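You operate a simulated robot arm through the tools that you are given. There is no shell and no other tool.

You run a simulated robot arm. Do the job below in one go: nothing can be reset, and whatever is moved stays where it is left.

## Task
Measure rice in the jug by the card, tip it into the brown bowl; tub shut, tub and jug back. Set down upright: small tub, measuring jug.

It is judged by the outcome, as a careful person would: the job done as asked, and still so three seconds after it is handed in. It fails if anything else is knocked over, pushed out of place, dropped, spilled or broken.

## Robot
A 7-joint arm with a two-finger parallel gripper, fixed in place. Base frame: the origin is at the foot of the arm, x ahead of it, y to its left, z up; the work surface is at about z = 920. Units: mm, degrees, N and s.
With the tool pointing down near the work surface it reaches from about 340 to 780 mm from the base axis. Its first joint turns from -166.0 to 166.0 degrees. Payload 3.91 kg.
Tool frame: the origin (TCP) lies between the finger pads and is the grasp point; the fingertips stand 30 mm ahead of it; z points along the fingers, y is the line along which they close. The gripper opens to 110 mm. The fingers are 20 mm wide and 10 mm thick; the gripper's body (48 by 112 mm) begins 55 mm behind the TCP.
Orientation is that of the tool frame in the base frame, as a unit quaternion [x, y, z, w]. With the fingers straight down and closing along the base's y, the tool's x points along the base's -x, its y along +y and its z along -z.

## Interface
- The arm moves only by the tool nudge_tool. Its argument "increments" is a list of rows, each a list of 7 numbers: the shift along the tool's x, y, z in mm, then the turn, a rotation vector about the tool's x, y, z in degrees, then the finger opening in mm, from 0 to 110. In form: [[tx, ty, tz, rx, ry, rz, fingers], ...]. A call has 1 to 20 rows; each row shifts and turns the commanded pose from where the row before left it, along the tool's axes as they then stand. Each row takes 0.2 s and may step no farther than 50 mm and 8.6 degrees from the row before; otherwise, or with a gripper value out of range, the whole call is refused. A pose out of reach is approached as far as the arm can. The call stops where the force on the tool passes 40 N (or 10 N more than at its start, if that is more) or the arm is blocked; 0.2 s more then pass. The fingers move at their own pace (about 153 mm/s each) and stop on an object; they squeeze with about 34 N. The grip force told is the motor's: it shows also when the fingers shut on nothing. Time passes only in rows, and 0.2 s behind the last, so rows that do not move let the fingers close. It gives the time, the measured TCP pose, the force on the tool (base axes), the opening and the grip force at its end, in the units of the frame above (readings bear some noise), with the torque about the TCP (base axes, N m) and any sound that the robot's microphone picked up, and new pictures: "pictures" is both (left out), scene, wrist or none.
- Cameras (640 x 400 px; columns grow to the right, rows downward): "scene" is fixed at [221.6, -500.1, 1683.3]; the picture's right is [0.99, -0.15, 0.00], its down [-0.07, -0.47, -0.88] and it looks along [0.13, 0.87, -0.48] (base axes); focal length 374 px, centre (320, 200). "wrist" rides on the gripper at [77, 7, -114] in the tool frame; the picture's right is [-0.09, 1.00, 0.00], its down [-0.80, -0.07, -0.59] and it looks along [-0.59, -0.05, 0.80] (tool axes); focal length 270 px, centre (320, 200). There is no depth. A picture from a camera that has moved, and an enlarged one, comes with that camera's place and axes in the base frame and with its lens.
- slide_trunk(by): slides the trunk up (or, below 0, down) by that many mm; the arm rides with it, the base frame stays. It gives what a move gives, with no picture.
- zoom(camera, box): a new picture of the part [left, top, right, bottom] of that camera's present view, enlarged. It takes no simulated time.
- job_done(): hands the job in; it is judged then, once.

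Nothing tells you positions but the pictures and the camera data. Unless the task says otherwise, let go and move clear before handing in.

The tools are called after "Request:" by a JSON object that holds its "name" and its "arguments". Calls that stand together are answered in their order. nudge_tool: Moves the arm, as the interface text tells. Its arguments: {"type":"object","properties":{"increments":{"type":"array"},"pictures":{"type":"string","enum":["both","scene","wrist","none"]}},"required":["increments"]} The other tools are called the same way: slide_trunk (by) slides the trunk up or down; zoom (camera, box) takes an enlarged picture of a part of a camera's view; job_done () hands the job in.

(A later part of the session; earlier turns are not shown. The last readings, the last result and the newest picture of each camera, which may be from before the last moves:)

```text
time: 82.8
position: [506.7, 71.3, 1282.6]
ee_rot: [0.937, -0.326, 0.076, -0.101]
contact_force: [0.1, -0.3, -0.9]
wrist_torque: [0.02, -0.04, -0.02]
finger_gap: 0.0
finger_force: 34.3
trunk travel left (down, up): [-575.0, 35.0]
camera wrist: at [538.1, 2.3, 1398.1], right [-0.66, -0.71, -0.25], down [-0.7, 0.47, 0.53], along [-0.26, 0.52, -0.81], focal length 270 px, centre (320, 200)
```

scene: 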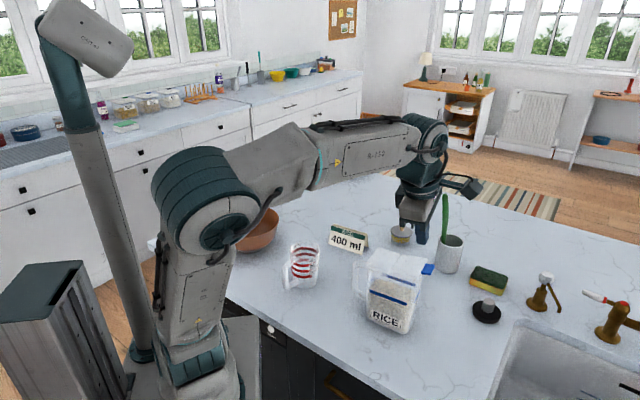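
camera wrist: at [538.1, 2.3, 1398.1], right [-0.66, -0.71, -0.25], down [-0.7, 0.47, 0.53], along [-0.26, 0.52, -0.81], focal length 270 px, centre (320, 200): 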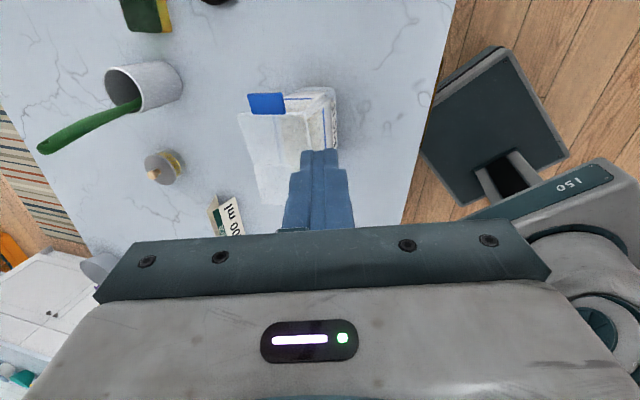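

Request:
{"name": "nudge_tool", "arguments": {"increments": [[0, 0, 0, -6.85, -2.2, 0, 0], [0, 0, 0, -6.85, -2.2, 0, 0], [23, -34, 0, 0, 0, 0, 0], [23, -34, 0, 0, 0, 0, 0], [24, -33, 0, 0, 0, 0, 0], [0, 0, 0, 0, -7.5, 0, 0], [0, 0, 0, 0, -7.5, 0, 0], [0, 0, 0, 0, -7.5, 0, 0], [0, 0, 0, 0, 0, 0, 0]], "pictures": "scene"}}

Request:
{"name": "nudge_tool", "arguments": {"increments": [[0, 0, 0, 0, -7.5, 0, 0], [0, 0, 0, 0, -7.5, 0, 0], [0, 0, 0, 0, -7.5, 0, 0], [0, 0, 0, 0, 0, 0, 0]], "pictures": "both"}}

```text
time: 84.8
position: [620.6, 106.6, 1280.0]
ee_rot: [0.926, -0.322, -0.183, -0.067]
contact_force: [1.0, 0.4, -0.4]
wrist_torque: [0.01, -0.04, -0.01]
finger_gap: 0.4
finger_force: 33.8
out of reach, approached as far as the arm can: row 8
trunk travel left (down, up): [-575.0, 35.0]
```

scene: 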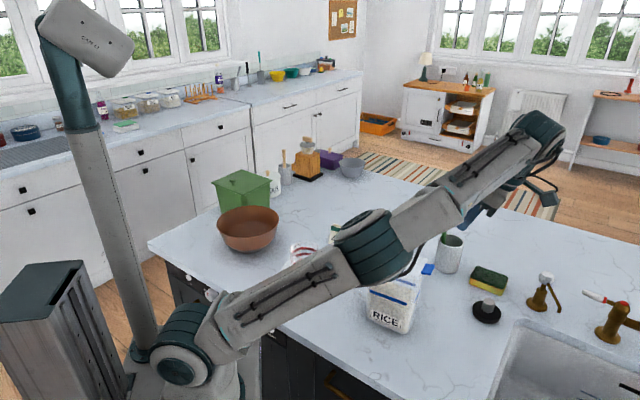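

```text
time: 85.8
position: [587.9, 106.9, 1263.3]
ee_rot: [0.874, -0.305, -0.354, -0.133]
contact_force: [0.4, 0.2, 0.5]
wrist_torque: [-0.02, 0.0, 0.02]
finger_gap: 0.0
finger_force: 34.0
out of reach, approached as far as the arm can: row 1, 2, 3
trunk travel left (down, up): [-575.0, 35.0]
camera wrist: at [687.7, 16.9, 1291.8], right [-0.68, -0.74, 0.04], down [-0.09, 0.14, 0.99], along [-0.73, 0.66, -0.16], focal length 270 px, centre (320, 200)
```

scene: 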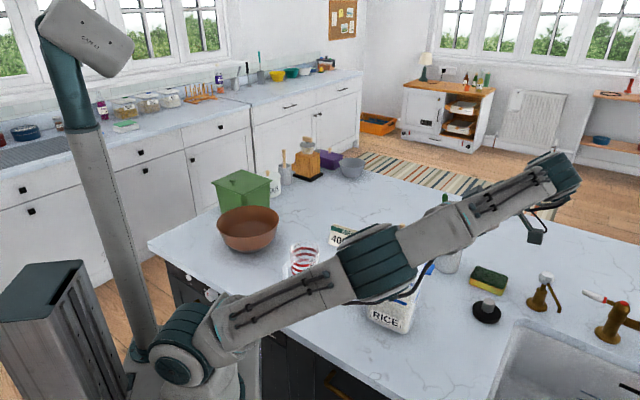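
wrist: 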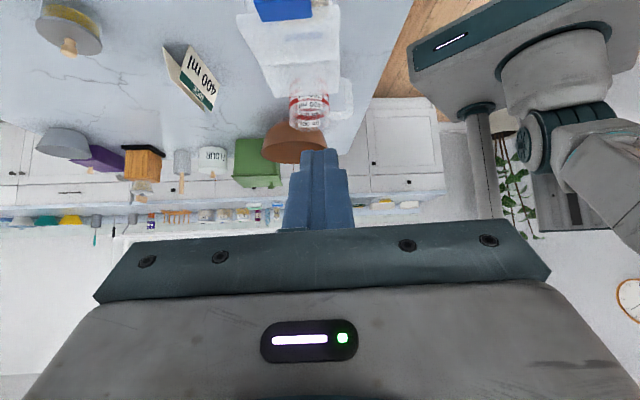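

This approach stretches the arm too far, so I'll return to a vertical tool. Looking back, my first arc was accurate and only the extra raising lifted the tub, so I'll pinch again and follow that arc without raising.

Request:
{"name": "nudge_tool", "arguments": {"increments": [[0, 0, -10, 0, 7.5, 0, 0], [0, 0, -10, 0, 7.5, 0, 0], [0, 0, -10, 0, 7.5, 0, 20], [0, 0, 0, 0, 7.5, 0, 40], [0, 0, 0, 0, 7.5, 0, 60], [0, 0, 0, 0, 6, 0, 70], [0, 0, 0, 0, 0, 0, 70]], "pictures": "both"}}

```text
time: 87.4
position: [603.1, 94.3, 1287.9]
ee_rot: [0.944, -0.329, -0.01, -0.007]
contact_force: [-0.4, -0.6, -0.1]
wrist_torque: [-0.01, 0.02, -0.01]
finger_gap: 70.0
finger_force: 0.0
trunk travel left (down, up): [-575.0, 35.0]
camera wrist: at [660.7, 39.8, 1399.4], right [-0.69, -0.73, 0.0], down [-0.57, 0.54, 0.61], along [-0.44, 0.42, -0.79], focal length 270 px, centre (320, 200)
```

scene: 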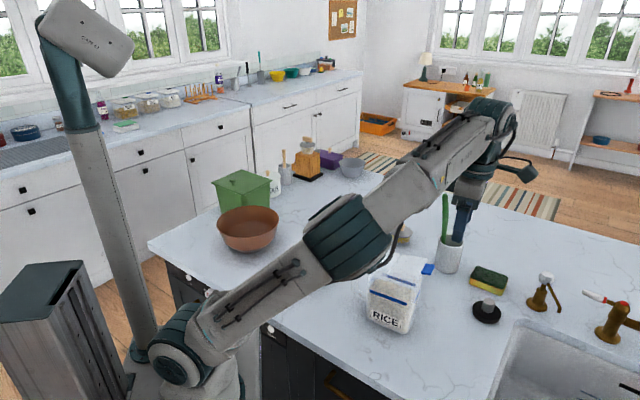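
wrist: 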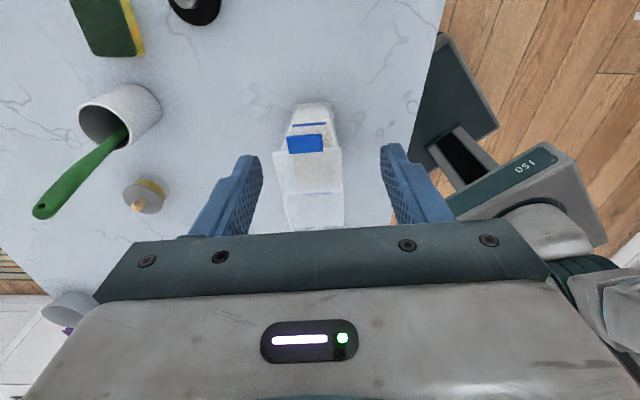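

Request:
{"name": "nudge_tool", "arguments": {"increments": [[-20, 0, -25, 0, 0.8, 0, 70], [-30, 0, -25, 0, 0.7, 0, 70], [-35, 0, -25, 0, 0, 0, 70], [-35, 0, -25, 0, 0, 0, 70], [0, 0, 0, 0, 0, 0, 70]], "pictures": "scene"}}

```text
time: 88.6
position: [509.7, 167.7, 1388.0]
ee_rot: [0.944, -0.329, 0.0, -0.002]
contact_force: [1.0, 0.3, 0.1]
wrist_torque: [0.01, 0.0, 0.0]
finger_gap: 70.0
finger_force: 0.0
trunk travel left (down, up): [-575.0, 35.0]
```

scene: 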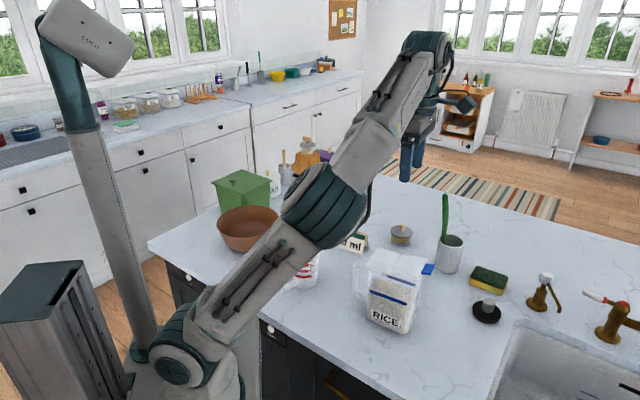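

The arm is now in an elbow-down posture. I'll stretch it straight up and bring it back in to recover elbow-up before going near anything.

Request:
{"name": "nudge_tool", "arguments": {"increments": [[0, 0, -40, 0, 0, 0, 70], [0, 0, -40, 0, 0, 0, 70], [0, 0, -40, 0, 0, 0, 70], [0, 0, 0, 0, 7, 0, 70], [0, 0, 0, 0, 7, 0, 70], [0, 0, 0, 0, 0, 0, 70]], "pictures": "scene"}}

```text
time: 90.0
position: [479.2, 146.1, 1452.9]
ee_rot: [0.937, -0.327, 0.117, 0.038]
contact_force: [0.3, -0.7, -0.5]
wrist_torque: [0.02, 0.03, 0.01]
finger_gap: 70.1
finger_force: 0.0
out of reach, approached as far as the arm can: row 1, 2, 3
trunk travel left (down, up): [-575.0, 35.0]
```

scene: 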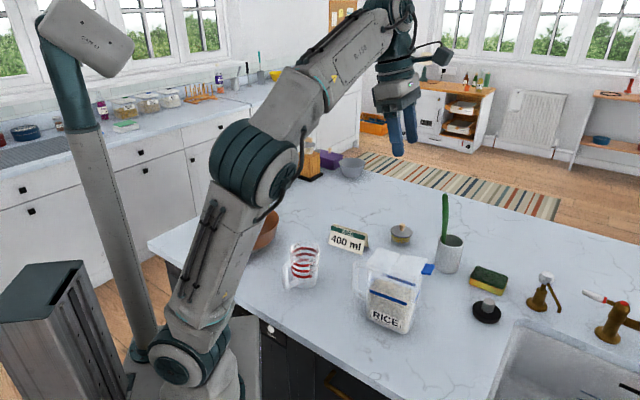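

Elbow-up is recovered. I'll straighten the tool and descend to above the tab.

Request:
{"name": "nudge_tool", "arguments": {"increments": [[0, 0, 0, 0, -7, 0, 70], [0, 0, 0, 0, -7, 0, 70], [0, 0, 45, 0, 0, 0, 70], [0, 0, 45, 0, 0, 0, 70], [0, 0, 45, 0, 0, 0, 70], [20, -15, 35, 0, 0, 0, 70], [20, -15, 35, 0, 0, 0, 70], [0, 0, 0, 0, 0, 0, 70]], "pictures": "both"}}

```text
time: 91.8
position: [531.6, 146.5, 1246.8]
ee_rot: [0.944, -0.329, 0.002, -0.002]
contact_force: [-0.1, -0.5, 0.2]
wrist_torque: [0.02, -0.02, 0.0]
finger_gap: 69.8
finger_force: 0.0
trunk travel left (down, up): [-575.0, 35.0]
camera wrist: at [587.0, 94.7, 1361.4], right [-0.69, -0.73, -0.01], down [-0.59, 0.55, 0.59], along [-0.43, 0.41, -0.8], focal length 270 px, centre (320, 200)
```

scene: 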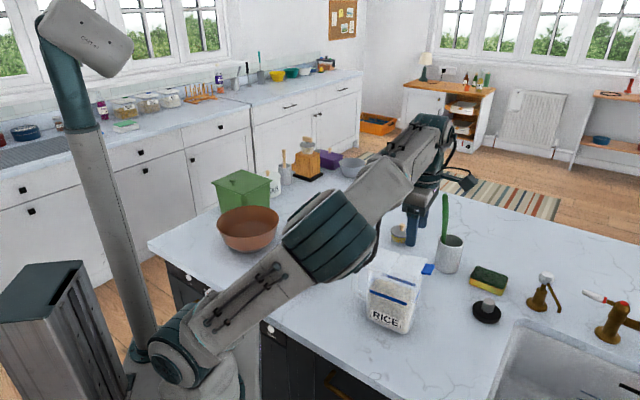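
wrist: 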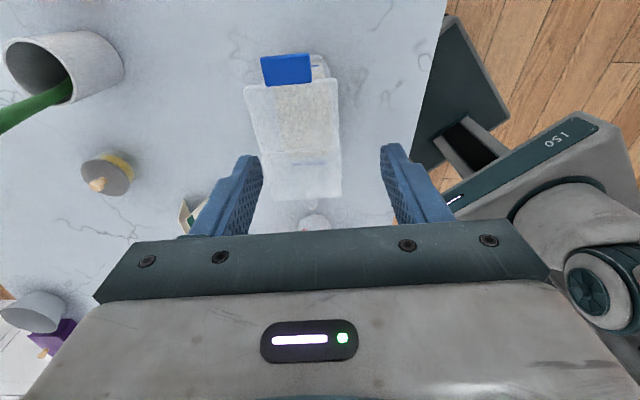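

Request:
{"name": "nudge_tool", "arguments": {"increments": [[0, 0, -45, 0, 0, 0, 70], [0, 0, -45, 0, 0, 0, 70], [0, 0, -45, 0, 0, 0, 70], [0, 0, -45, 0, 0, 0, 70], [0, 0, -45, 0, 0, 0, 70], [0, 0, -20, 0, 0, 0, 70], [0, 0, 0, 0, 7, 0, 70], [0, 0, 0, 0, 7, 0, 70], [0, 0, 0, 0, 0, 0, 70]], "pictures": "scene"}}

```text
time: 93.8
position: [496.1, 128.7, 1450.9]
ee_rot: [0.937, -0.326, 0.117, 0.038]
contact_force: [-0.4, -0.4, -0.8]
wrist_torque: [-0.01, 0.02, -0.01]
finger_gap: 70.0
finger_force: 0.0
out of reach, approached as far as the arm can: row 4, 5, 6
trunk travel left (down, up): [-575.0, 35.0]
```

scene: 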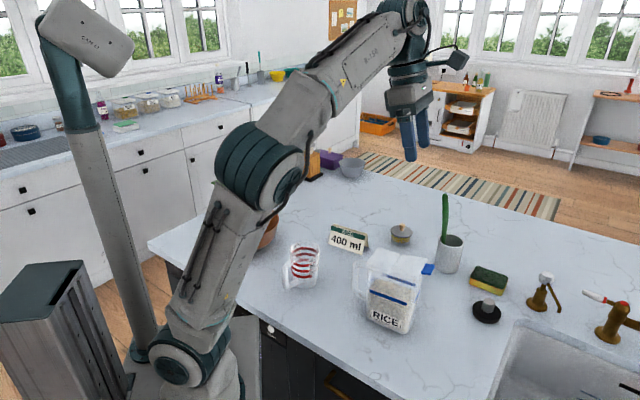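

Request:
{"name": "nudge_tool", "arguments": {"increments": [[-29.3, 10.5, -7.3, 0, 0, 0, 70], [-29.3, 10.5, -7.3, 0, 0, 0, 70], [-29.3, 10.5, -7.3, 0, 0, 0, 70], [-29.3, 10.5, -7.3, 0, 0, 0, 70], [0, 0, 0, 0, -7, 0, 70], [0, 0, 0, 0, -7, 0, 70], [0, 0, 0, 0, 0, 0, 70]], "pictures": "scene"}}

```text
time: 95.4
position: [375.3, 169.5, 1448.1]
ee_rot: [0.944, -0.33, 0.0, -0.003]
contact_force: [-0.1, -0.3, -1.0]
wrist_torque: [0.0, 0.0, 0.0]
finger_gap: 70.0
finger_force: 0.0
trunk travel left (down, up): [-575.0, 35.0]
```

scene: 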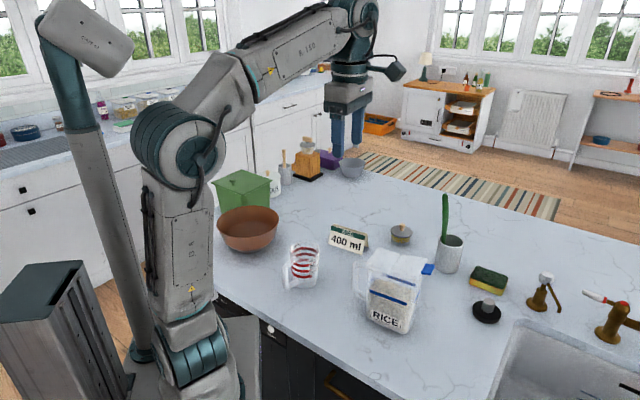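

Elbow-up is restored. I'll descend here first, then move out over the tab.

Request:
{"name": "nudge_tool", "arguments": {"increments": [[0, 0, 45, 0, 0, 0, 70], [0, 0, 45, 0, 0, 0, 70], [0, 0, 45, 0, 0, 0, 70], [0, 0, 45, 0, 0, 0, 70], [34.3, -21.1, 0, 0, 0, 0, 70], [34.3, -21.1, 0, 0, 0, 0, 70], [34.3, -21.1, 0, 0, 0, 0, 70], [34.3, -21.1, 0, 0, 0, 0, 70], [34.2, -21.1, 0, 0, 0, 0, 70], [0, 0, 40, 0, 0, 0, 70], [0, 0, 25, 0, 0, 0, 70], [0, 0, 0, 0, 0, 0, 70]], "pictures": "both"}}

Request:
{"name": "zoom", "arguments": {"camera": "wrist", "box": [220, 60, 420, 240]}}

Request:
{"name": "zoom", "arguments": {"camera": "scene", "box": [340, 230, 460, 340]}}

```text
time: 98.0
position: [577.1, 148.3, 1205.9]
ee_rot: [0.944, -0.329, 0.001, -0.002]
contact_force: [-0.3, -0.5, -0.1]
wrist_torque: [0.0, 0.02, 0.01]
finger_gap: 69.9
finger_force: 0.2
trunk travel left (down, up): [-575.0, 35.0]
camera wrist: at [631.9, 96.0, 1320.0], right [-0.69, -0.73, -0.01], down [-0.59, 0.55, 0.59], along [-0.43, 0.41, -0.8], focal length 270 px, centre (320, 200)
```

scene: 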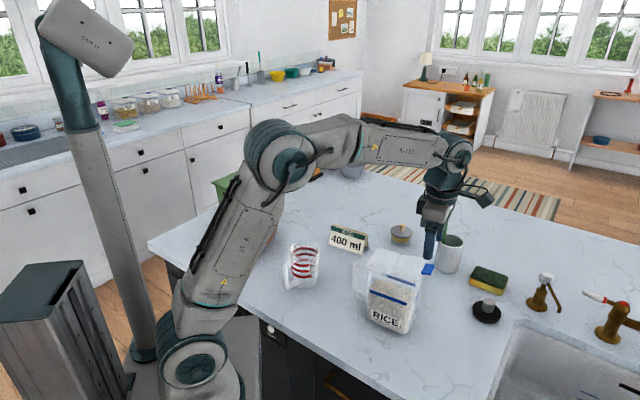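
wrist: 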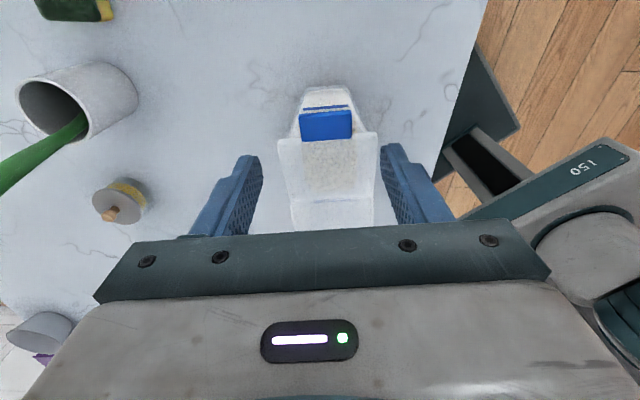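

```text
2.22 times, centred on (320, 150) of wrist
camera zoom: at [631.9, 96.0, 1320.0], right [-0.69, -0.73, -0.01], down [-0.59, 0.55, 0.59], along [-0.43, 0.41, -0.8], focal length 601 px, centre (320, 311)
```

zoom: 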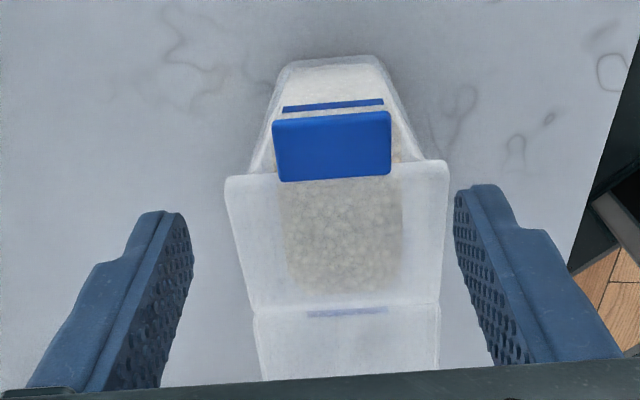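

```text
3.64 times, centred on (400, 285) of scene
camera zoom: at [221.6, -500.1, 1683.3], right [0.99, -0.15, 0.0], down [-0.07, -0.47, -0.88], along [0.13, 0.87, -0.48], focal length 1362 px, centre (29, -109)
```

zoom: 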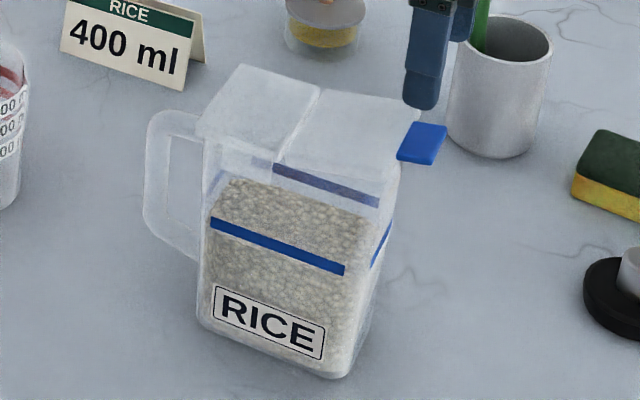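

Request:
{"name": "nudge_tool", "arguments": {"increments": [[0, 3, 40, 0, 0, 0, 66], [0, 0, 40, 0, 0, 0, 66], [0, 0, 22, 0, 0, 0, 66], [0, 0, 0, 0, 0, 0, 66]], "pictures": "wrist"}}

Request:
{"name": "nudge_tool", "arguments": {"increments": [[0, 0, 0, 0, 0, 0, 44], [0, 0, 0, 0, 0, 0, 36], [0, 0, 0, 0, 0, 0, 36], [0, 0, 0, 0, 0, 0, 36]], "pictures": "wrist"}}

Request:
{"name": "zoom", "arguments": {"camera": "scene", "box": [340, 230, 460, 340]}}

```text
time: 99.0
position: [575.1, 144.9, 1102.1]
ee_rot: [0.944, -0.329, 0.002, -0.003]
contact_force: [-0.6, -1.1, 0.3]
wrist_torque: [-0.03, 0.0, 0.01]
finger_gap: 65.8
finger_force: 0.0
trunk travel left (down, up): [-575.0, 35.0]
camera wrist: at [630.6, 92.3, 1217.0], right [-0.69, -0.73, -0.01], down [-0.59, 0.55, 0.59], along [-0.43, 0.41, -0.8], focal length 270 px, centre (320, 200)
```

wrist: 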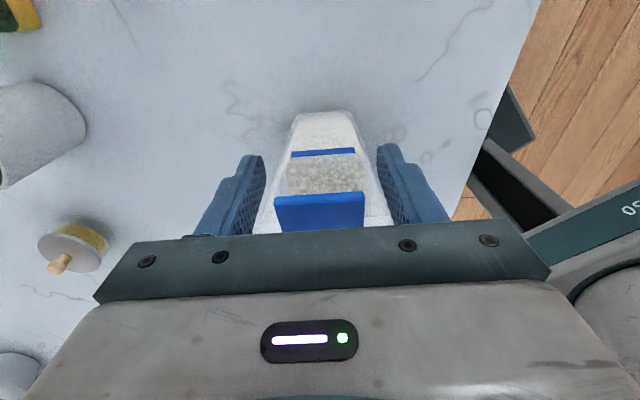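

```text
time: 100.0
position: [575.8, 145.1, 1103.7]
ee_rot: [0.944, -0.33, 0.001, -0.002]
contact_force: [-0.4, -0.4, -0.2]
wrist_torque: [-0.11, -0.12, -0.03]
finger_gap: 39.3
finger_force: 34.4
trunk travel left (down, up): [-575.0, 35.0]
camera wrist: at [630.7, 92.4, 1217.1], right [-0.69, -0.73, 0.0], down [-0.59, 0.55, 0.59], along [-0.43, 0.41, -0.8], focal length 270 px, centre (320, 200)
```

wrist: 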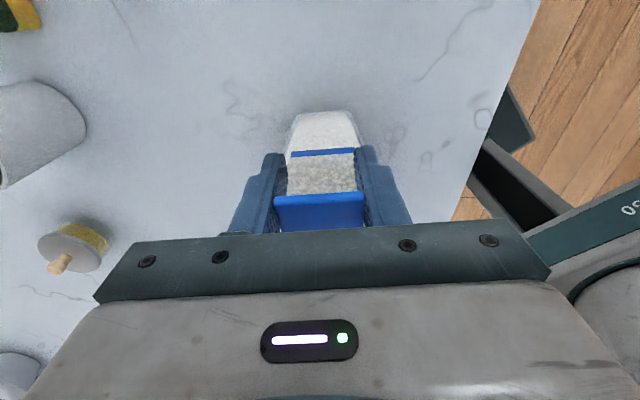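

```text
3.64 times, centred on (400, 285) of scene
camera zoom: at [221.6, -500.1, 1683.3], right [0.99, -0.15, 0.0], down [-0.07, -0.47, -0.88], along [0.13, 0.87, -0.48], focal length 1362 px, centre (29, -109)
```

zoom: 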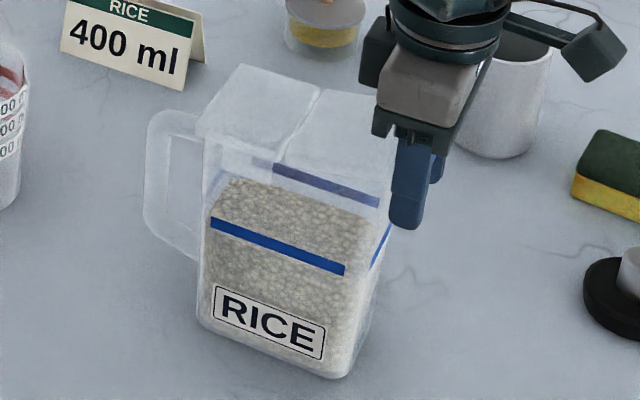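

The tab is pinched and the tub hasn't moved. I'll follow the arc about the hinge, checking forces and never adding lift.

Request:
{"name": "nudge_tool", "arguments": {"increments": [[-0.44, 0, -5.3, 0, 3.75, 0, 36], [-0.44, 0, -5.3, 0, 3.75, 0, 36], [-0.44, 0, -5.3, 0, 3.75, 0, 36], [-0.44, 0, -5.3, 0, 3.75, 0, 36], [0, 0, 0, 0, 0, 0, 36]], "pictures": "none"}}

Request:
{"name": "zoom", "arguments": {"camera": "scene", "box": [340, 230, 460, 340]}}

```text
time: 101.2
position: [573.0, 147.9, 1124.4]
ee_rot: [0.936, -0.326, 0.126, 0.04]
contact_force: [1.9, -2.5, 6.5]
wrist_torque: [0.19, 0.37, 0.19]
finger_gap: 39.2
finger_force: 33.9
trunk travel left (down, up): [-575.0, 35.0]
```

```text
3.64 times, centred on (400, 285) of scene
camera zoom: at [221.6, -500.1, 1683.3], right [0.99, -0.15, 0.0], down [-0.07, -0.47, -0.88], along [0.13, 0.87, -0.48], focal length 1362 px, centre (29, -109)
```

zoom: 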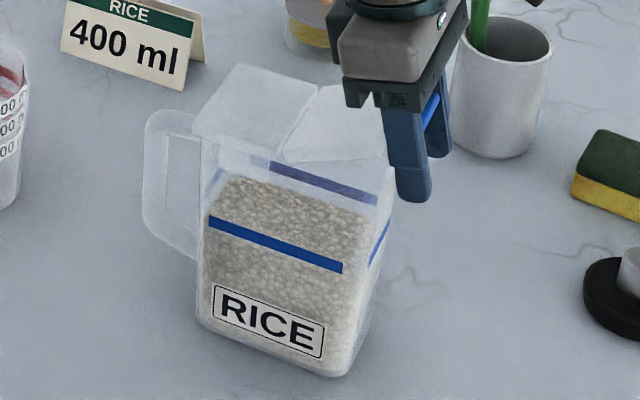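

Request:
{"name": "nudge_tool", "arguments": {"increments": [[0.1, 0, -5.1, 0, 3.75, 0, 36], [0.1, 0, -5.1, 0, 3.75, 0, 36], [0.1, 0, -5.1, 0, 3.75, 0, 36], [0.1, 0, -5.1, 0, 3.75, 0, 36], [0, 0, 0, 0, 0, 0, 36]], "pictures": "none"}}

Request:
{"name": "zoom", "arguments": {"camera": "scene", "box": [340, 230, 460, 340]}}

```text
time: 102.4
position: [566.2, 151.0, 1144.4]
ee_rot: [0.911, -0.32, 0.247, 0.082]
contact_force: [6.8, -2.0, 16.4]
wrist_torque: [0.61, 0.82, -0.07]
finger_gap: 39.2
finger_force: 34.3
trunk travel left (down, up): [-575.0, 35.0]
```

```text
3.64 times, centred on (400, 285) of scene
camera zoom: at [221.6, -500.1, 1683.3], right [0.99, -0.15, 0.0], down [-0.07, -0.47, -0.88], along [0.13, 0.87, -0.48], focal length 1362 px, centre (29, -109)
```

zoom: 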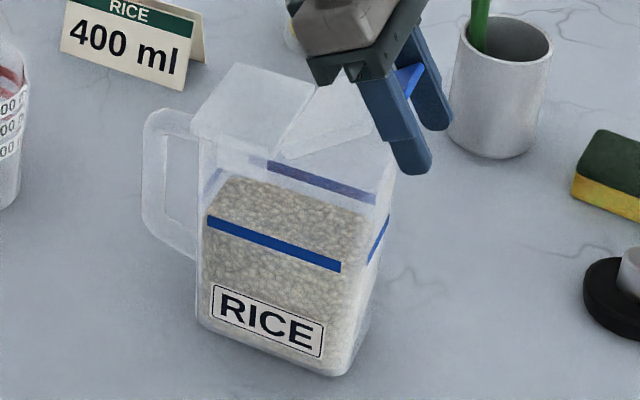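

Request:
{"name": "nudge_tool", "arguments": {"increments": [[1.7, 0, 1.0, 0, 0, 0, 36], [0, 0, 0, 0, 0, 0, 36]], "pictures": "none"}}

Request:
{"name": "zoom", "arguments": {"camera": "scene", "box": [340, 230, 460, 340]}}

```text
time: 103.0
position: [568.9, 150.3, 1142.0]
ee_rot: [0.912, -0.319, 0.245, 0.083]
contact_force: [6.3, -1.0, 16.2]
wrist_torque: [0.67, 0.81, -0.18]
finger_gap: 39.0
finger_force: 34.2
trunk travel left (down, up): [-575.0, 35.0]
```

```text
3.64 times, centred on (400, 285) of scene
camera zoom: at [221.6, -500.1, 1683.3], right [0.99, -0.15, 0.0], down [-0.07, -0.47, -0.88], along [0.13, 0.87, -0.48], focal length 1362 px, centre (29, -109)
```

zoom: 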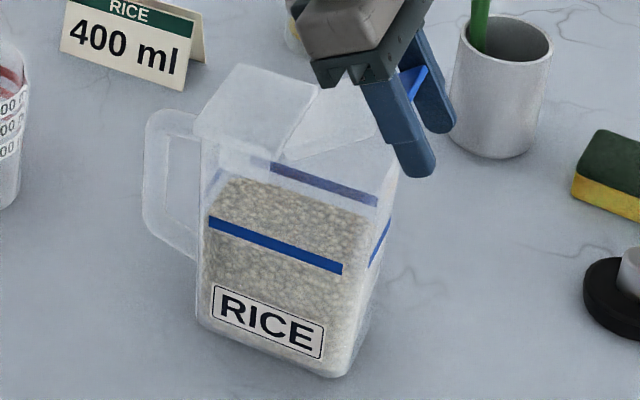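

Request:
{"name": "nudge_tool", "arguments": {"increments": [[0.1, 0, -5.3, 0, 3.75, 0, 36], [0.1, 0, -5.3, 0, 3.75, 0, 36], [0.1, 0, -5.3, 0, 3.75, 0, 36], [0.1, 0, -5.3, 0, 3.75, 0, 36], [0, 0, 0, 0, 0, 0, 36]], "pictures": "none"}}

Request:
{"name": "zoom", "arguments": {"camera": "scene", "box": [340, 230, 460, 340]}}

```text
time: 104.2
position: [558.9, 156.8, 1161.8]
ee_rot: [0.871, -0.305, 0.363, 0.124]
contact_force: [6.0, -1.6, 19.3]
wrist_torque: [0.49, 0.77, -0.1]
finger_gap: 39.5
finger_force: 33.9
trunk travel left (down, up): [-575.0, 35.0]
```

```text
3.64 times, centred on (400, 285) of scene
camera zoom: at [221.6, -500.1, 1683.3], right [0.99, -0.15, 0.0], down [-0.07, -0.47, -0.88], along [0.13, 0.87, -0.48], focal length 1362 px, centre (29, -109)
```

zoom: 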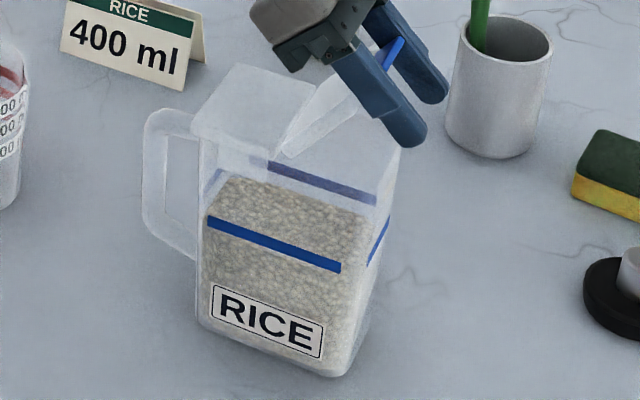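

Request:
{"name": "nudge_tool", "arguments": {"increments": [[1.4, 0, 0.7, 0, 0, 0, 36], [0.1, 0, -5.4, 0, 3.75, 0, 36], [0.1, 0, -5.4, 0, 3.75, 0, 36], [0.1, 0, -5.4, 0, 3.75, 0, 36], [0.1, 0, -5.4, 0, 3.75, 0, 36], [0, 0, 0, 0, 0, 0, 36]], "pictures": "none"}}

Request:
{"name": "zoom", "arguments": {"camera": "scene", "box": [340, 230, 460, 340]}}

```text
time: 105.6
position: [547.1, 166.2, 1174.5]
ee_rot: [0.817, -0.286, 0.474, 0.162]
contact_force: [4.1, -3.7, 15.3]
wrist_torque: [0.05, 0.41, -0.01]
finger_gap: 39.5
finger_force: 34.3
trunk travel left (down, up): [-575.0, 35.0]
```

```text
3.64 times, centred on (400, 285) of scene
camera zoom: at [221.6, -500.1, 1683.3], right [0.99, -0.15, 0.0], down [-0.07, -0.47, -0.88], along [0.13, 0.87, -0.48], focal length 1362 px, centre (29, -109)
```

zoom: 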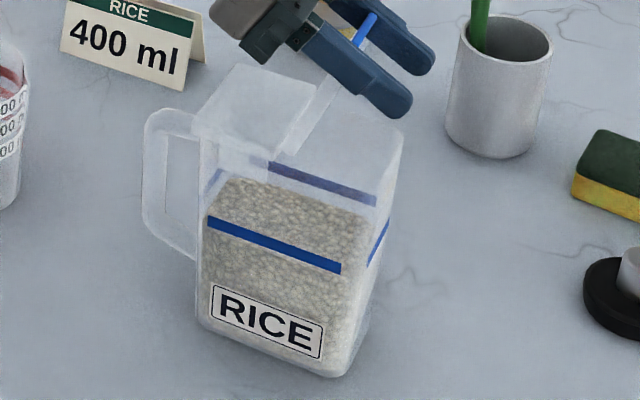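

Request:
{"name": "nudge_tool", "arguments": {"increments": [[0.8, 0, 0.2, 0, 0, 0, 36], [0.1, 0, -5.4, 0, 3.75, 0, 36], [0.1, 0, -5.4, 0, 3.75, 0, 36], [0.1, 0, -5.4, 0, 3.75, 0, 36], [0.1, 0, -5.4, 0, 3.75, 0, 36], [0, 0, 0, 0, 0, 0, 36]], "pictures": "none"}}

Request:
{"name": "zoom", "arguments": {"camera": "scene", "box": [340, 230, 460, 340]}}

```text
time: 107.0
position: [530.7, 176.4, 1186.9]
ee_rot: [0.747, -0.263, 0.577, 0.198]
contact_force: [9.7, -2.2, 27.0]
wrist_torque: [0.17, 0.07, -0.06]
finger_gap: 39.4
finger_force: 33.1
trunk travel left (down, up): [-575.0, 35.0]
```

```text
3.64 times, centred on (400, 285) of scene
camera zoom: at [221.6, -500.1, 1683.3], right [0.99, -0.15, 0.0], down [-0.07, -0.47, -0.88], along [0.13, 0.87, -0.48], focal length 1362 px, centre (29, -109)
```

zoom: 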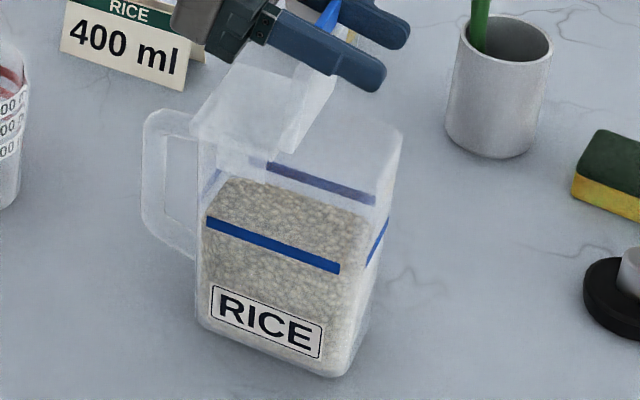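

Request:
{"name": "nudge_tool", "arguments": {"increments": [[1.9, 0, -0.5, 0, 0, 0, 36], [0.1, 0, -5.4, 0, 3.75, 0, 36], [0.1, 0, -5.4, 0, 3.75, 0, 36], [0, 0, 0, 0, 0, 0, 36]], "pictures": "none"}}

Request:
{"name": "zoom", "arguments": {"camera": "scene", "box": [340, 230, 460, 340]}}

```text
time: 108.0
position: [525.7, 185.7, 1188.9]
ee_rot: [0.708, -0.249, 0.624, 0.216]
contact_force: [4.3, -3.2, 16.6]
wrist_torque: [-0.38, 0.08, 0.0]
finger_gap: 39.0
finger_force: 33.7
trunk travel left (down, up): [-575.0, 35.0]
```

```text
3.64 times, centred on (400, 285) of scene
camera zoom: at [221.6, -500.1, 1683.3], right [0.99, -0.15, 0.0], down [-0.07, -0.47, -0.88], along [0.13, 0.87, -0.48], focal length 1362 px, centre (29, -109)
```

zoom: 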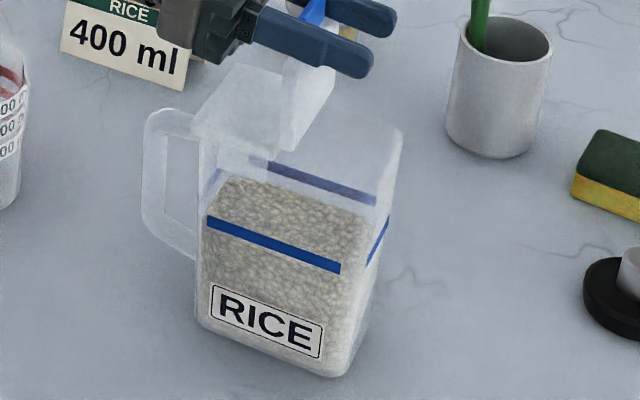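

The flap is open just past vertical and the tub hasn't moved. I'll release the tab and slide up off it.

Request:
{"name": "nudge_tool", "arguments": {"increments": [[0, 0, 0, 0, 0, 0, 50], [0, 0, 0, 0, 0, 0, 66], [0, 0, 0, 0, 0, 0, 66], [20, 0, 0, 0, 0, 0, 66], [30, 0, 0, 0, 0, 0, 66], [0, 0, -30, 0, 0, 0, 66], [0, 0, 0, 0, 0, 0, 66]], "pictures": "scene"}}

Request:
{"name": "zoom", "arguments": {"camera": "scene", "box": [340, 200, 460, 340]}}

```text
time: 109.6
position: [503.5, 198.8, 1241.3]
ee_rot: [0.709, -0.249, 0.623, 0.216]
contact_force: [0.6, -0.2, 0.0]
wrist_torque: [-0.01, 0.0, -0.01]
finger_gap: 66.1
finger_force: 0.0
trunk travel left (down, up): [-575.0, 35.0]
```

scene: 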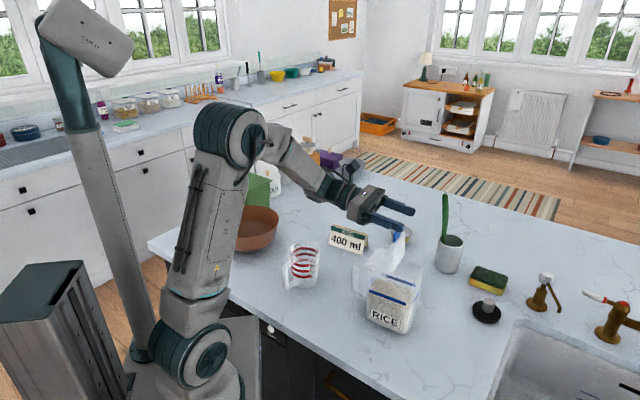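

```text
2.86 times, centred on (400, 270) of scene
camera zoom: at [221.6, -500.1, 1683.3], right [0.99, -0.15, 0.0], down [-0.07, -0.47, -0.88], along [0.13, 0.87, -0.48], focal length 1070 px, centre (91, 0)
```

zoom: 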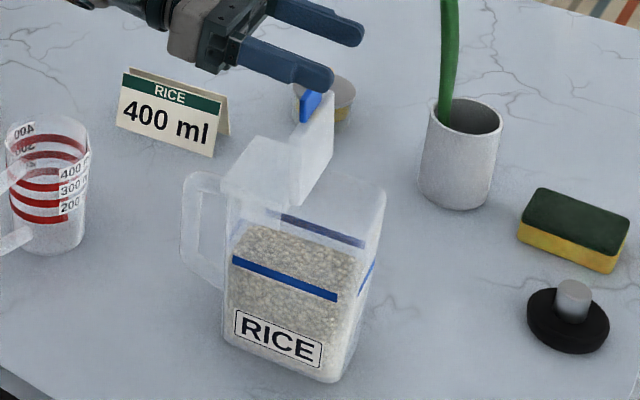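

The flap stands vertical and the mouth is open. I'll go back behind the handle at 45° to grasp it again.

Request:
{"name": "nudge_tool", "arguments": {"increments": [[-4.4, 0, -33.7, 0, 0, 0, 66], [-4.4, 0, -33.7, 0, 0, 0, 60], [-4.4, 0, -33.7, 0, 0, 0, 50], [-4.4, 0, -33.7, 0, 0, 0, 50], [-4.4, 0, -33.7, 0, 0, 0, 50], [0, 0, 0, 0, -7.5, 0, 50], [0, 0, 0, 0, -7.5, 0, 50], [0, 0, 0, 0, -7.5, 0, 50], [0, 0, 0, 0, -7.5, 0, 50], [0, 0, 0, 0, -7.5, 0, 50], [0, 0, 0, 0, 0, 0, 50]], "pictures": "both"}}

```text
time: 112.0
position: [372.6, 305.0, 1243.7]
ee_rot: [0.873, -0.305, 0.361, 0.124]
contact_force: [0.2, -0.6, -0.1]
wrist_torque: [-0.02, 0.03, 0.0]
finger_gap: 50.4
finger_force: 0.2
trunk travel left (down, up): [-575.0, 35.0]
camera wrist: at [347.1, 316.9, 1378.0], right [-0.67, -0.74, -0.07], down [-0.73, 0.67, -0.14], along [0.15, -0.05, -0.99], focal length 270 px, centre (320, 200)
```

scene: 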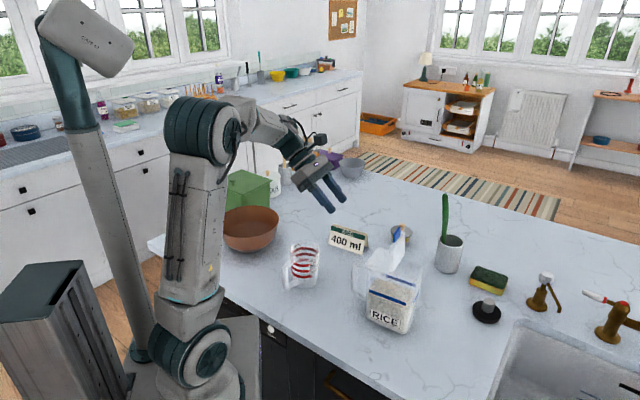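
wrist: 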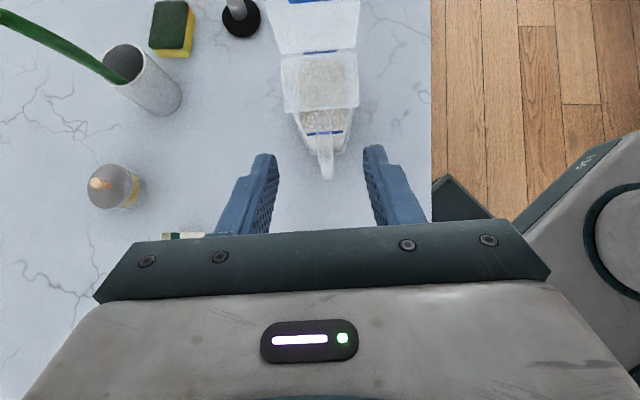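

Request:
{"name": "nudge_tool", "arguments": {"increments": [[-20.6, -0.2, 34.3, 0, 0, 0, 50], [-20.6, -0.2, 34.3, 0, 0, 0, 50], [-20.6, -0.2, 34.3, 0, 0, 0, 50], [-20.6, -0.2, 34.3, 0, 0, 0, 50], [0, 0, 0, 0, 0, 0, 50]], "pictures": "none"}}

Request:
{"name": "zoom", "arguments": {"camera": "wrist", "box": [240, 80, 400, 240]}}

```text
time: 113.2
position: [404.8, 280.0, 1089.0]
ee_rot: [0.872, -0.306, 0.362, 0.124]
contact_force: [0.6, 0.5, 0.2]
wrist_torque: [-0.01, 0.03, 0.04]
finger_gap: 50.3
finger_force: 0.0
trunk travel left (down, up): [-575.0, 35.0]
```

```text
2.50 times, centred on (320, 160) of wrist
camera zoom: at [378.8, 291.2, 1223.9], right [-0.67, -0.74, -0.07], down [-0.73, 0.67, -0.15], along [0.15, -0.05, -0.99], focal length 676 px, centre (320, 300)
```

zoom: 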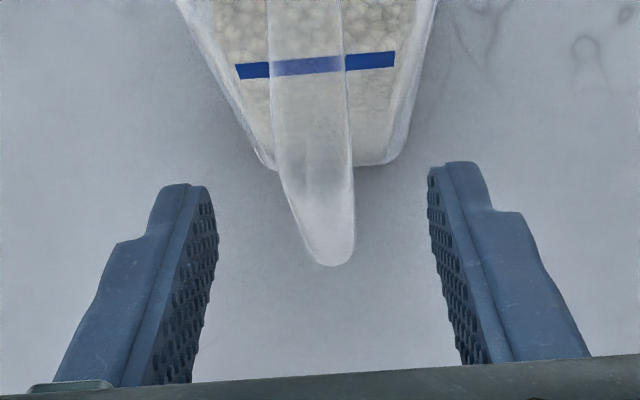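

Request:
{"name": "nudge_tool", "arguments": {"increments": [[0, 0, 15, 0, 0, 0, 50], [0, 0, 15, 0, 0, 0, 50], [0, 0, 12, 0, 0, 0, 50], [0, 0, 8, 0, 0, 0, 50], [0, 0, 5, 0, 0, 0, 50], [0, 0, 2.5, 0, 0, 0, 50], [0, 0, 0, 0, 0, 0, 50]], "pictures": "none"}}

Request:
{"name": "zoom", "arguments": {"camera": "wrist", "box": [240, 80, 400, 240]}}

```text
time: 114.8
position: [437.6, 256.3, 1047.7]
ee_rot: [0.872, -0.305, 0.362, 0.124]
contact_force: [-0.2, -0.2, 0.2]
wrist_torque: [0.0, -0.03, 0.01]
finger_gap: 50.3
finger_force: 0.1
trunk travel left (down, up): [-575.0, 35.0]
```

```text
2.50 times, centred on (320, 160) of wrist
camera zoom: at [411.4, 267.3, 1183.1], right [-0.67, -0.74, -0.07], down [-0.73, 0.67, -0.15], along [0.15, -0.05, -0.99], focal length 676 px, centre (320, 300)
```

zoom: 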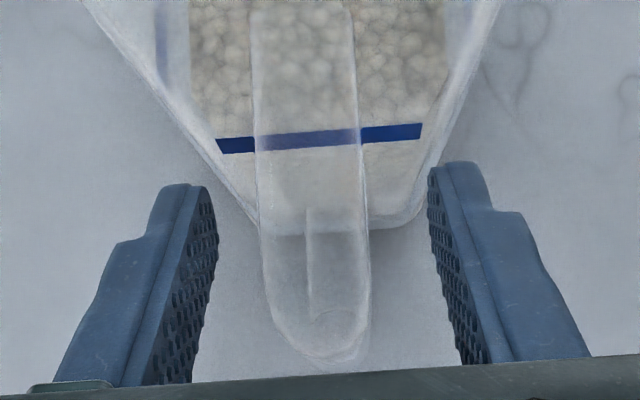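

Request:
{"name": "nudge_tool", "arguments": {"increments": [[0, 0, 0, 0, 0, 0, 30], [0, 0, 0, 0, 0, 0, 12], [0, 0, 0, 0, 0, 0, 12], [0, 0, 0, 0, 0, 0, 12], [3.5, 0, -3.5, 0, 0, 0, 12], [3.5, 0, -3.5, 0, 0, 0, 12], [3.5, 0, -3.5, 0, 0, 0, 12], [3.5, 0, -3.5, 0, 0, 0, 12], [0, 0, 0, 0, 0, 0, 12]], "pictures": "both"}}

Request:
{"name": "zoom", "arguments": {"camera": "scene", "box": [340, 200, 460, 340]}}

```text
time: 116.8
position: [436.5, 256.2, 1067.2]
ee_rot: [0.872, -0.305, 0.362, 0.123]
contact_force: [0.3, 0.0, -6.2]
wrist_torque: [0.32, 0.39, 0.0]
finger_gap: 18.9
finger_force: 34.4
trunk travel left (down, up): [-575.0, 35.0]
camera wrist: at [411.1, 269.0, 1202.4], right [-0.67, -0.74, -0.07], down [-0.73, 0.67, -0.15], along [0.15, -0.05, -0.99], focal length 270 px, centre (320, 200)
```

scene: 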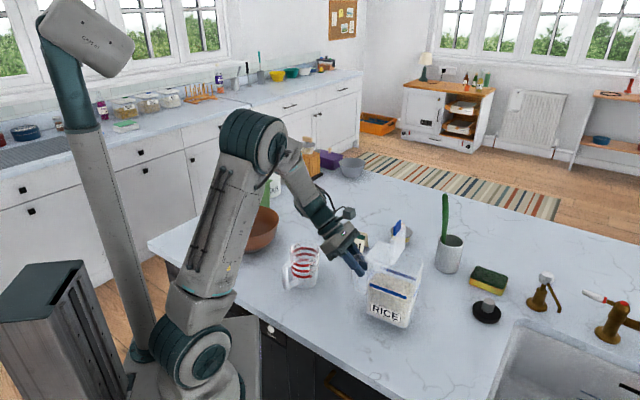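
wrist: 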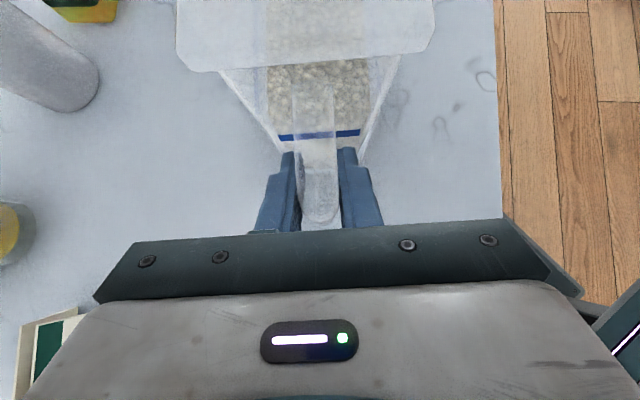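

```text
2.86 times, centred on (400, 270) of scene
camera zoom: at [221.6, -500.1, 1683.3], right [0.99, -0.15, 0.0], down [-0.07, -0.47, -0.88], along [0.13, 0.87, -0.48], focal length 1070 px, centre (91, 0)
```

zoom: 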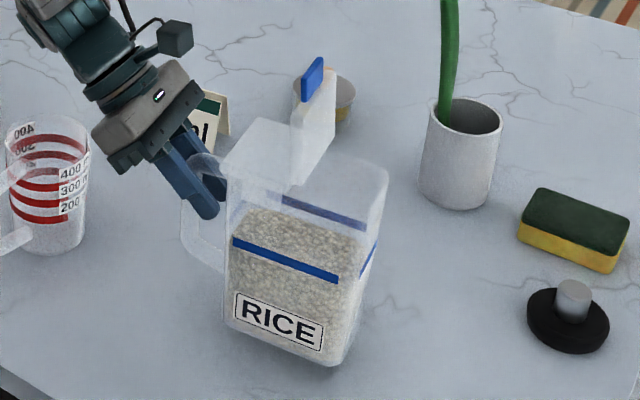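

The tub is lifted with the flap standing open. I'll carry it back behind the jug as before.

Request:
{"name": "nudge_tool", "arguments": {"increments": [[24.5, 0, -24.5, 0, 0, 0, 12], [24.5, 0, -24.5, 0, 0, 0, 12], [24.5, 0, -24.5, 0, 0, 0, 12], [24.5, 0, -24.5, 0, 0, 0, 12], [24.5, 0, -24.5, 0, 0, 0, 12], [-24.06, -1.64, -24.06, 0, 0, 0, 12], [-24.06, -1.64, -24.06, 0, 0, 0, 12], [-24.06, -1.64, -24.06, 0, 0, 0, 12], [-24.06, -1.64, -24.06, 0, 0, 0, 12], [-24.06, -1.64, -24.06, 0, 0, 0, 12], [-24.06, -1.64, -24.06, 0, 0, 0, 12], [-24.06, -1.64, -24.06, 0, 0, 0, 12], [-24.06, -1.64, -24.06, 0, 0, 0, 12], [-24.06, -1.64, -24.06, 0, 0, 0, 12], [-24.06, -1.64, -24.06, 0, 0, 0, 12], [0, 0, 0, 0, 0, 0, 12]], "pictures": "scene"}}

Request:
{"name": "zoom", "arguments": {"camera": "scene", "box": [220, 110, 350, 300]}}

```text
time: 120.2
position: [177.5, 478.7, 1238.9]
ee_rot: [0.872, -0.305, 0.362, 0.123]
contact_force: [-0.7, -0.5, -6.9]
wrist_torque: [0.31, 0.39, 0.02]
finger_gap: 18.6
finger_force: 34.6
trunk travel left (down, up): [-575.0, 35.0]
```

scene: 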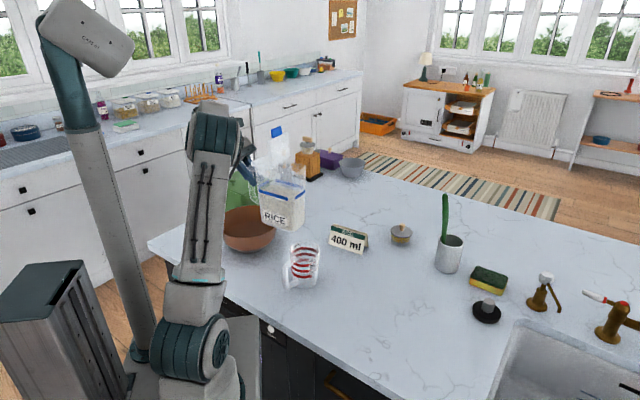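

```text
2.11 times, centred on (285, 205) of scene
camera zoom: at [221.6, -500.1, 1683.3], right [0.99, -0.15, 0.0], down [-0.07, -0.47, -0.88], along [0.13, 0.87, -0.48], focal length 788 px, centre (394, 190)
```

zoom: 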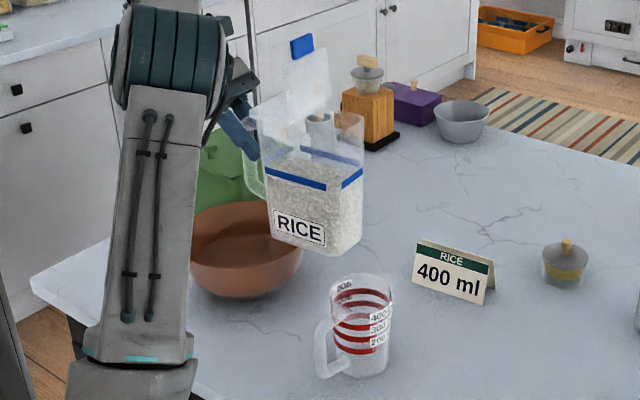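

Request:
{"name": "nudge_tool", "arguments": {"increments": [[-7.2, -1.6, -0.3, 0, -7.5, 0, 12], [-4.7, 0, 1.8, 0, -7.5, 0, 12], [-2.0, 0, 3.7, 0, -7.5, 0, 12], [0.9, 0, 5.1, 0, -7.5, 0, 12], [4.0, 0, 6.1, 0, -7.5, 0, 12], [3.65, 0, 0.75, 0, -3.75, 0, 12], [4.3, 0, 0.8, 0, -3.75, 0, 12], [0, 0, 0, 0, 0, 0, 12]], "pictures": "none"}}

Request:
{"name": "zoom", "arguments": {"camera": "scene", "box": [240, 160, 340, 300]}}

```text
time: 122.0
position: [186.5, 477.0, 1216.6]
ee_rot: [0.944, -0.329, 0.001, -0.002]
contact_force: [-0.3, 0.1, -6.3]
wrist_torque: [0.16, 0.19, 0.04]
finger_gap: 18.8
finger_force: 33.5
trunk travel left (down, up): [-575.0, 35.0]
```

```text
2.86 times, centred on (290, 230) of scene
camera zoom: at [221.6, -500.1, 1683.3], right [0.99, -0.15, 0.0], down [-0.07, -0.47, -0.88], along [0.13, 0.87, -0.48], focal length 1070 px, centre (406, 114)
```

zoom: 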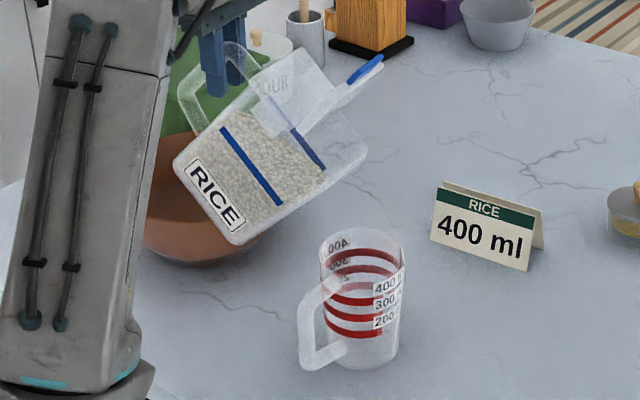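

Request:
{"name": "nudge_tool", "arguments": {"increments": [[4.95, 0.8, -0.2, 0, -3.75, 0, 12], [5.5, 0.8, -0.2, 0, -3.75, 0, 12], [0, 0, 0, 0, 0, 0, 12]], "pictures": "none"}}

Request:
{"name": "nudge_tool", "arguments": {"increments": [[6.1, 0, -0.3, 0, -3.75, 0, 12], [6.7, 0, -0.4, 0, -3.75, 0, 12], [0, 0, 0, 0, 0, 0, 12]], "pictures": "none"}}

Request:
{"name": "zoom", "arguments": {"camera": "scene", "box": [250, 170, 340, 300]}}

```text
time: 122.8
position: [193.9, 470.1, 1216.3]
ee_rot: [0.942, -0.328, -0.061, -0.024]
contact_force: [-0.2, 0.4, -5.7]
wrist_torque: [0.12, 0.11, 0.02]
finger_gap: 18.5
finger_force: 33.6
trunk travel left (down, up): [-575.0, 35.0]
```

```text
time: 123.6
position: [202.6, 461.6, 1215.1]
ee_rot: [0.936, -0.326, -0.122, -0.046]
contact_force: [-0.2, -0.2, -6.9]
wrist_torque: [0.09, 0.06, -0.03]
finger_gap: 18.8
finger_force: 34.4
trunk travel left (down, up): [-575.0, 35.0]
```

```text
3.08 times, centred on (295, 235) of scene
camera zoom: at [221.6, -500.1, 1683.3], right [0.99, -0.15, 0.0], down [-0.07, -0.47, -0.88], along [0.13, 0.87, -0.48], focal length 1152 px, centre (397, 92)
```

zoom: 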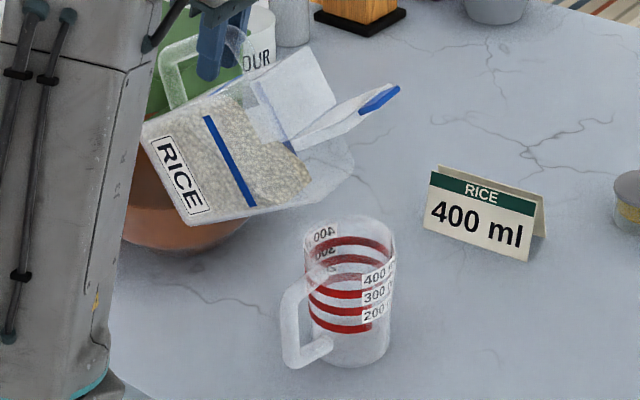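

Request:
{"name": "nudge_tool", "arguments": {"increments": [[4.3, 0, -2.2, 0, -2.5, 0, 12], [4.5, 0, -2.3, 0, -2.5, 0, 12], [0, 0, 0, 0, 0, 0, 12]], "pictures": "none"}}

Request:
{"name": "zoom", "arguments": {"camera": "scene", "box": [250, 170, 340, 300]}}

Request:
{"name": "nudge_tool", "arguments": {"increments": [[4.6, 0, -2.3, 0, -2.5, 0, 12], [4.7, 0, -2.4, 0, -2.5, 0, 12], [0, 0, 0, 0, 0, 0, 12]], "pictures": "none"}}

Request:
{"name": "zoom", "arguments": {"camera": "scene", "box": [250, 170, 340, 300]}}

```text
time: 124.4
position: [211.3, 454.8, 1216.7]
ee_rot: [0.93, -0.323, -0.163, -0.059]
contact_force: [0.8, -0.1, -6.6]
wrist_torque: [0.08, 0.0, -0.02]
finger_gap: 18.8
finger_force: 33.8
trunk travel left (down, up): [-575.0, 35.0]
```

```text
3.08 times, centred on (295, 235) of scene
camera zoom: at [221.6, -500.1, 1683.3], right [0.99, -0.15, 0.0], down [-0.07, -0.47, -0.88], along [0.13, 0.87, -0.48], focal length 1152 px, centre (397, 92)
```

zoom: 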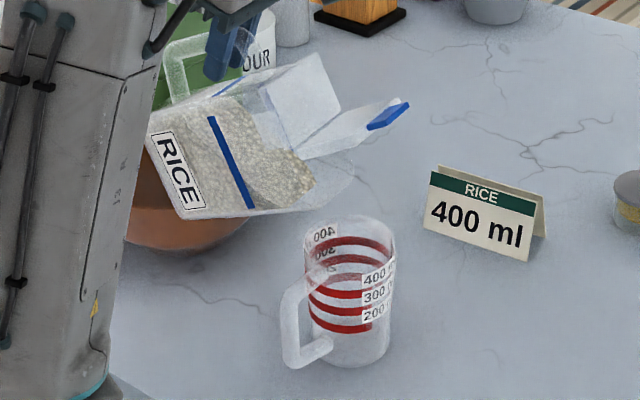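

```text
time: 125.2
position: [218.4, 449.0, 1217.6]
ee_rot: [0.922, -0.321, -0.203, -0.074]
contact_force: [0.0, -0.2, -7.4]
wrist_torque: [0.04, 0.01, 0.02]
finger_gap: 18.8
finger_force: 34.0
trunk travel left (down, up): [-575.0, 35.0]
```

```text
3.08 times, centred on (295, 235) of scene
camera zoom: at [221.6, -500.1, 1683.3], right [0.99, -0.15, 0.0], down [-0.07, -0.47, -0.88], along [0.13, 0.87, -0.48], focal length 1152 px, centre (397, 92)
```

zoom: 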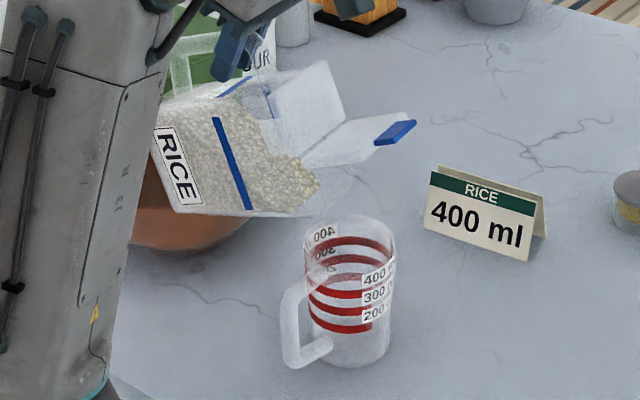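

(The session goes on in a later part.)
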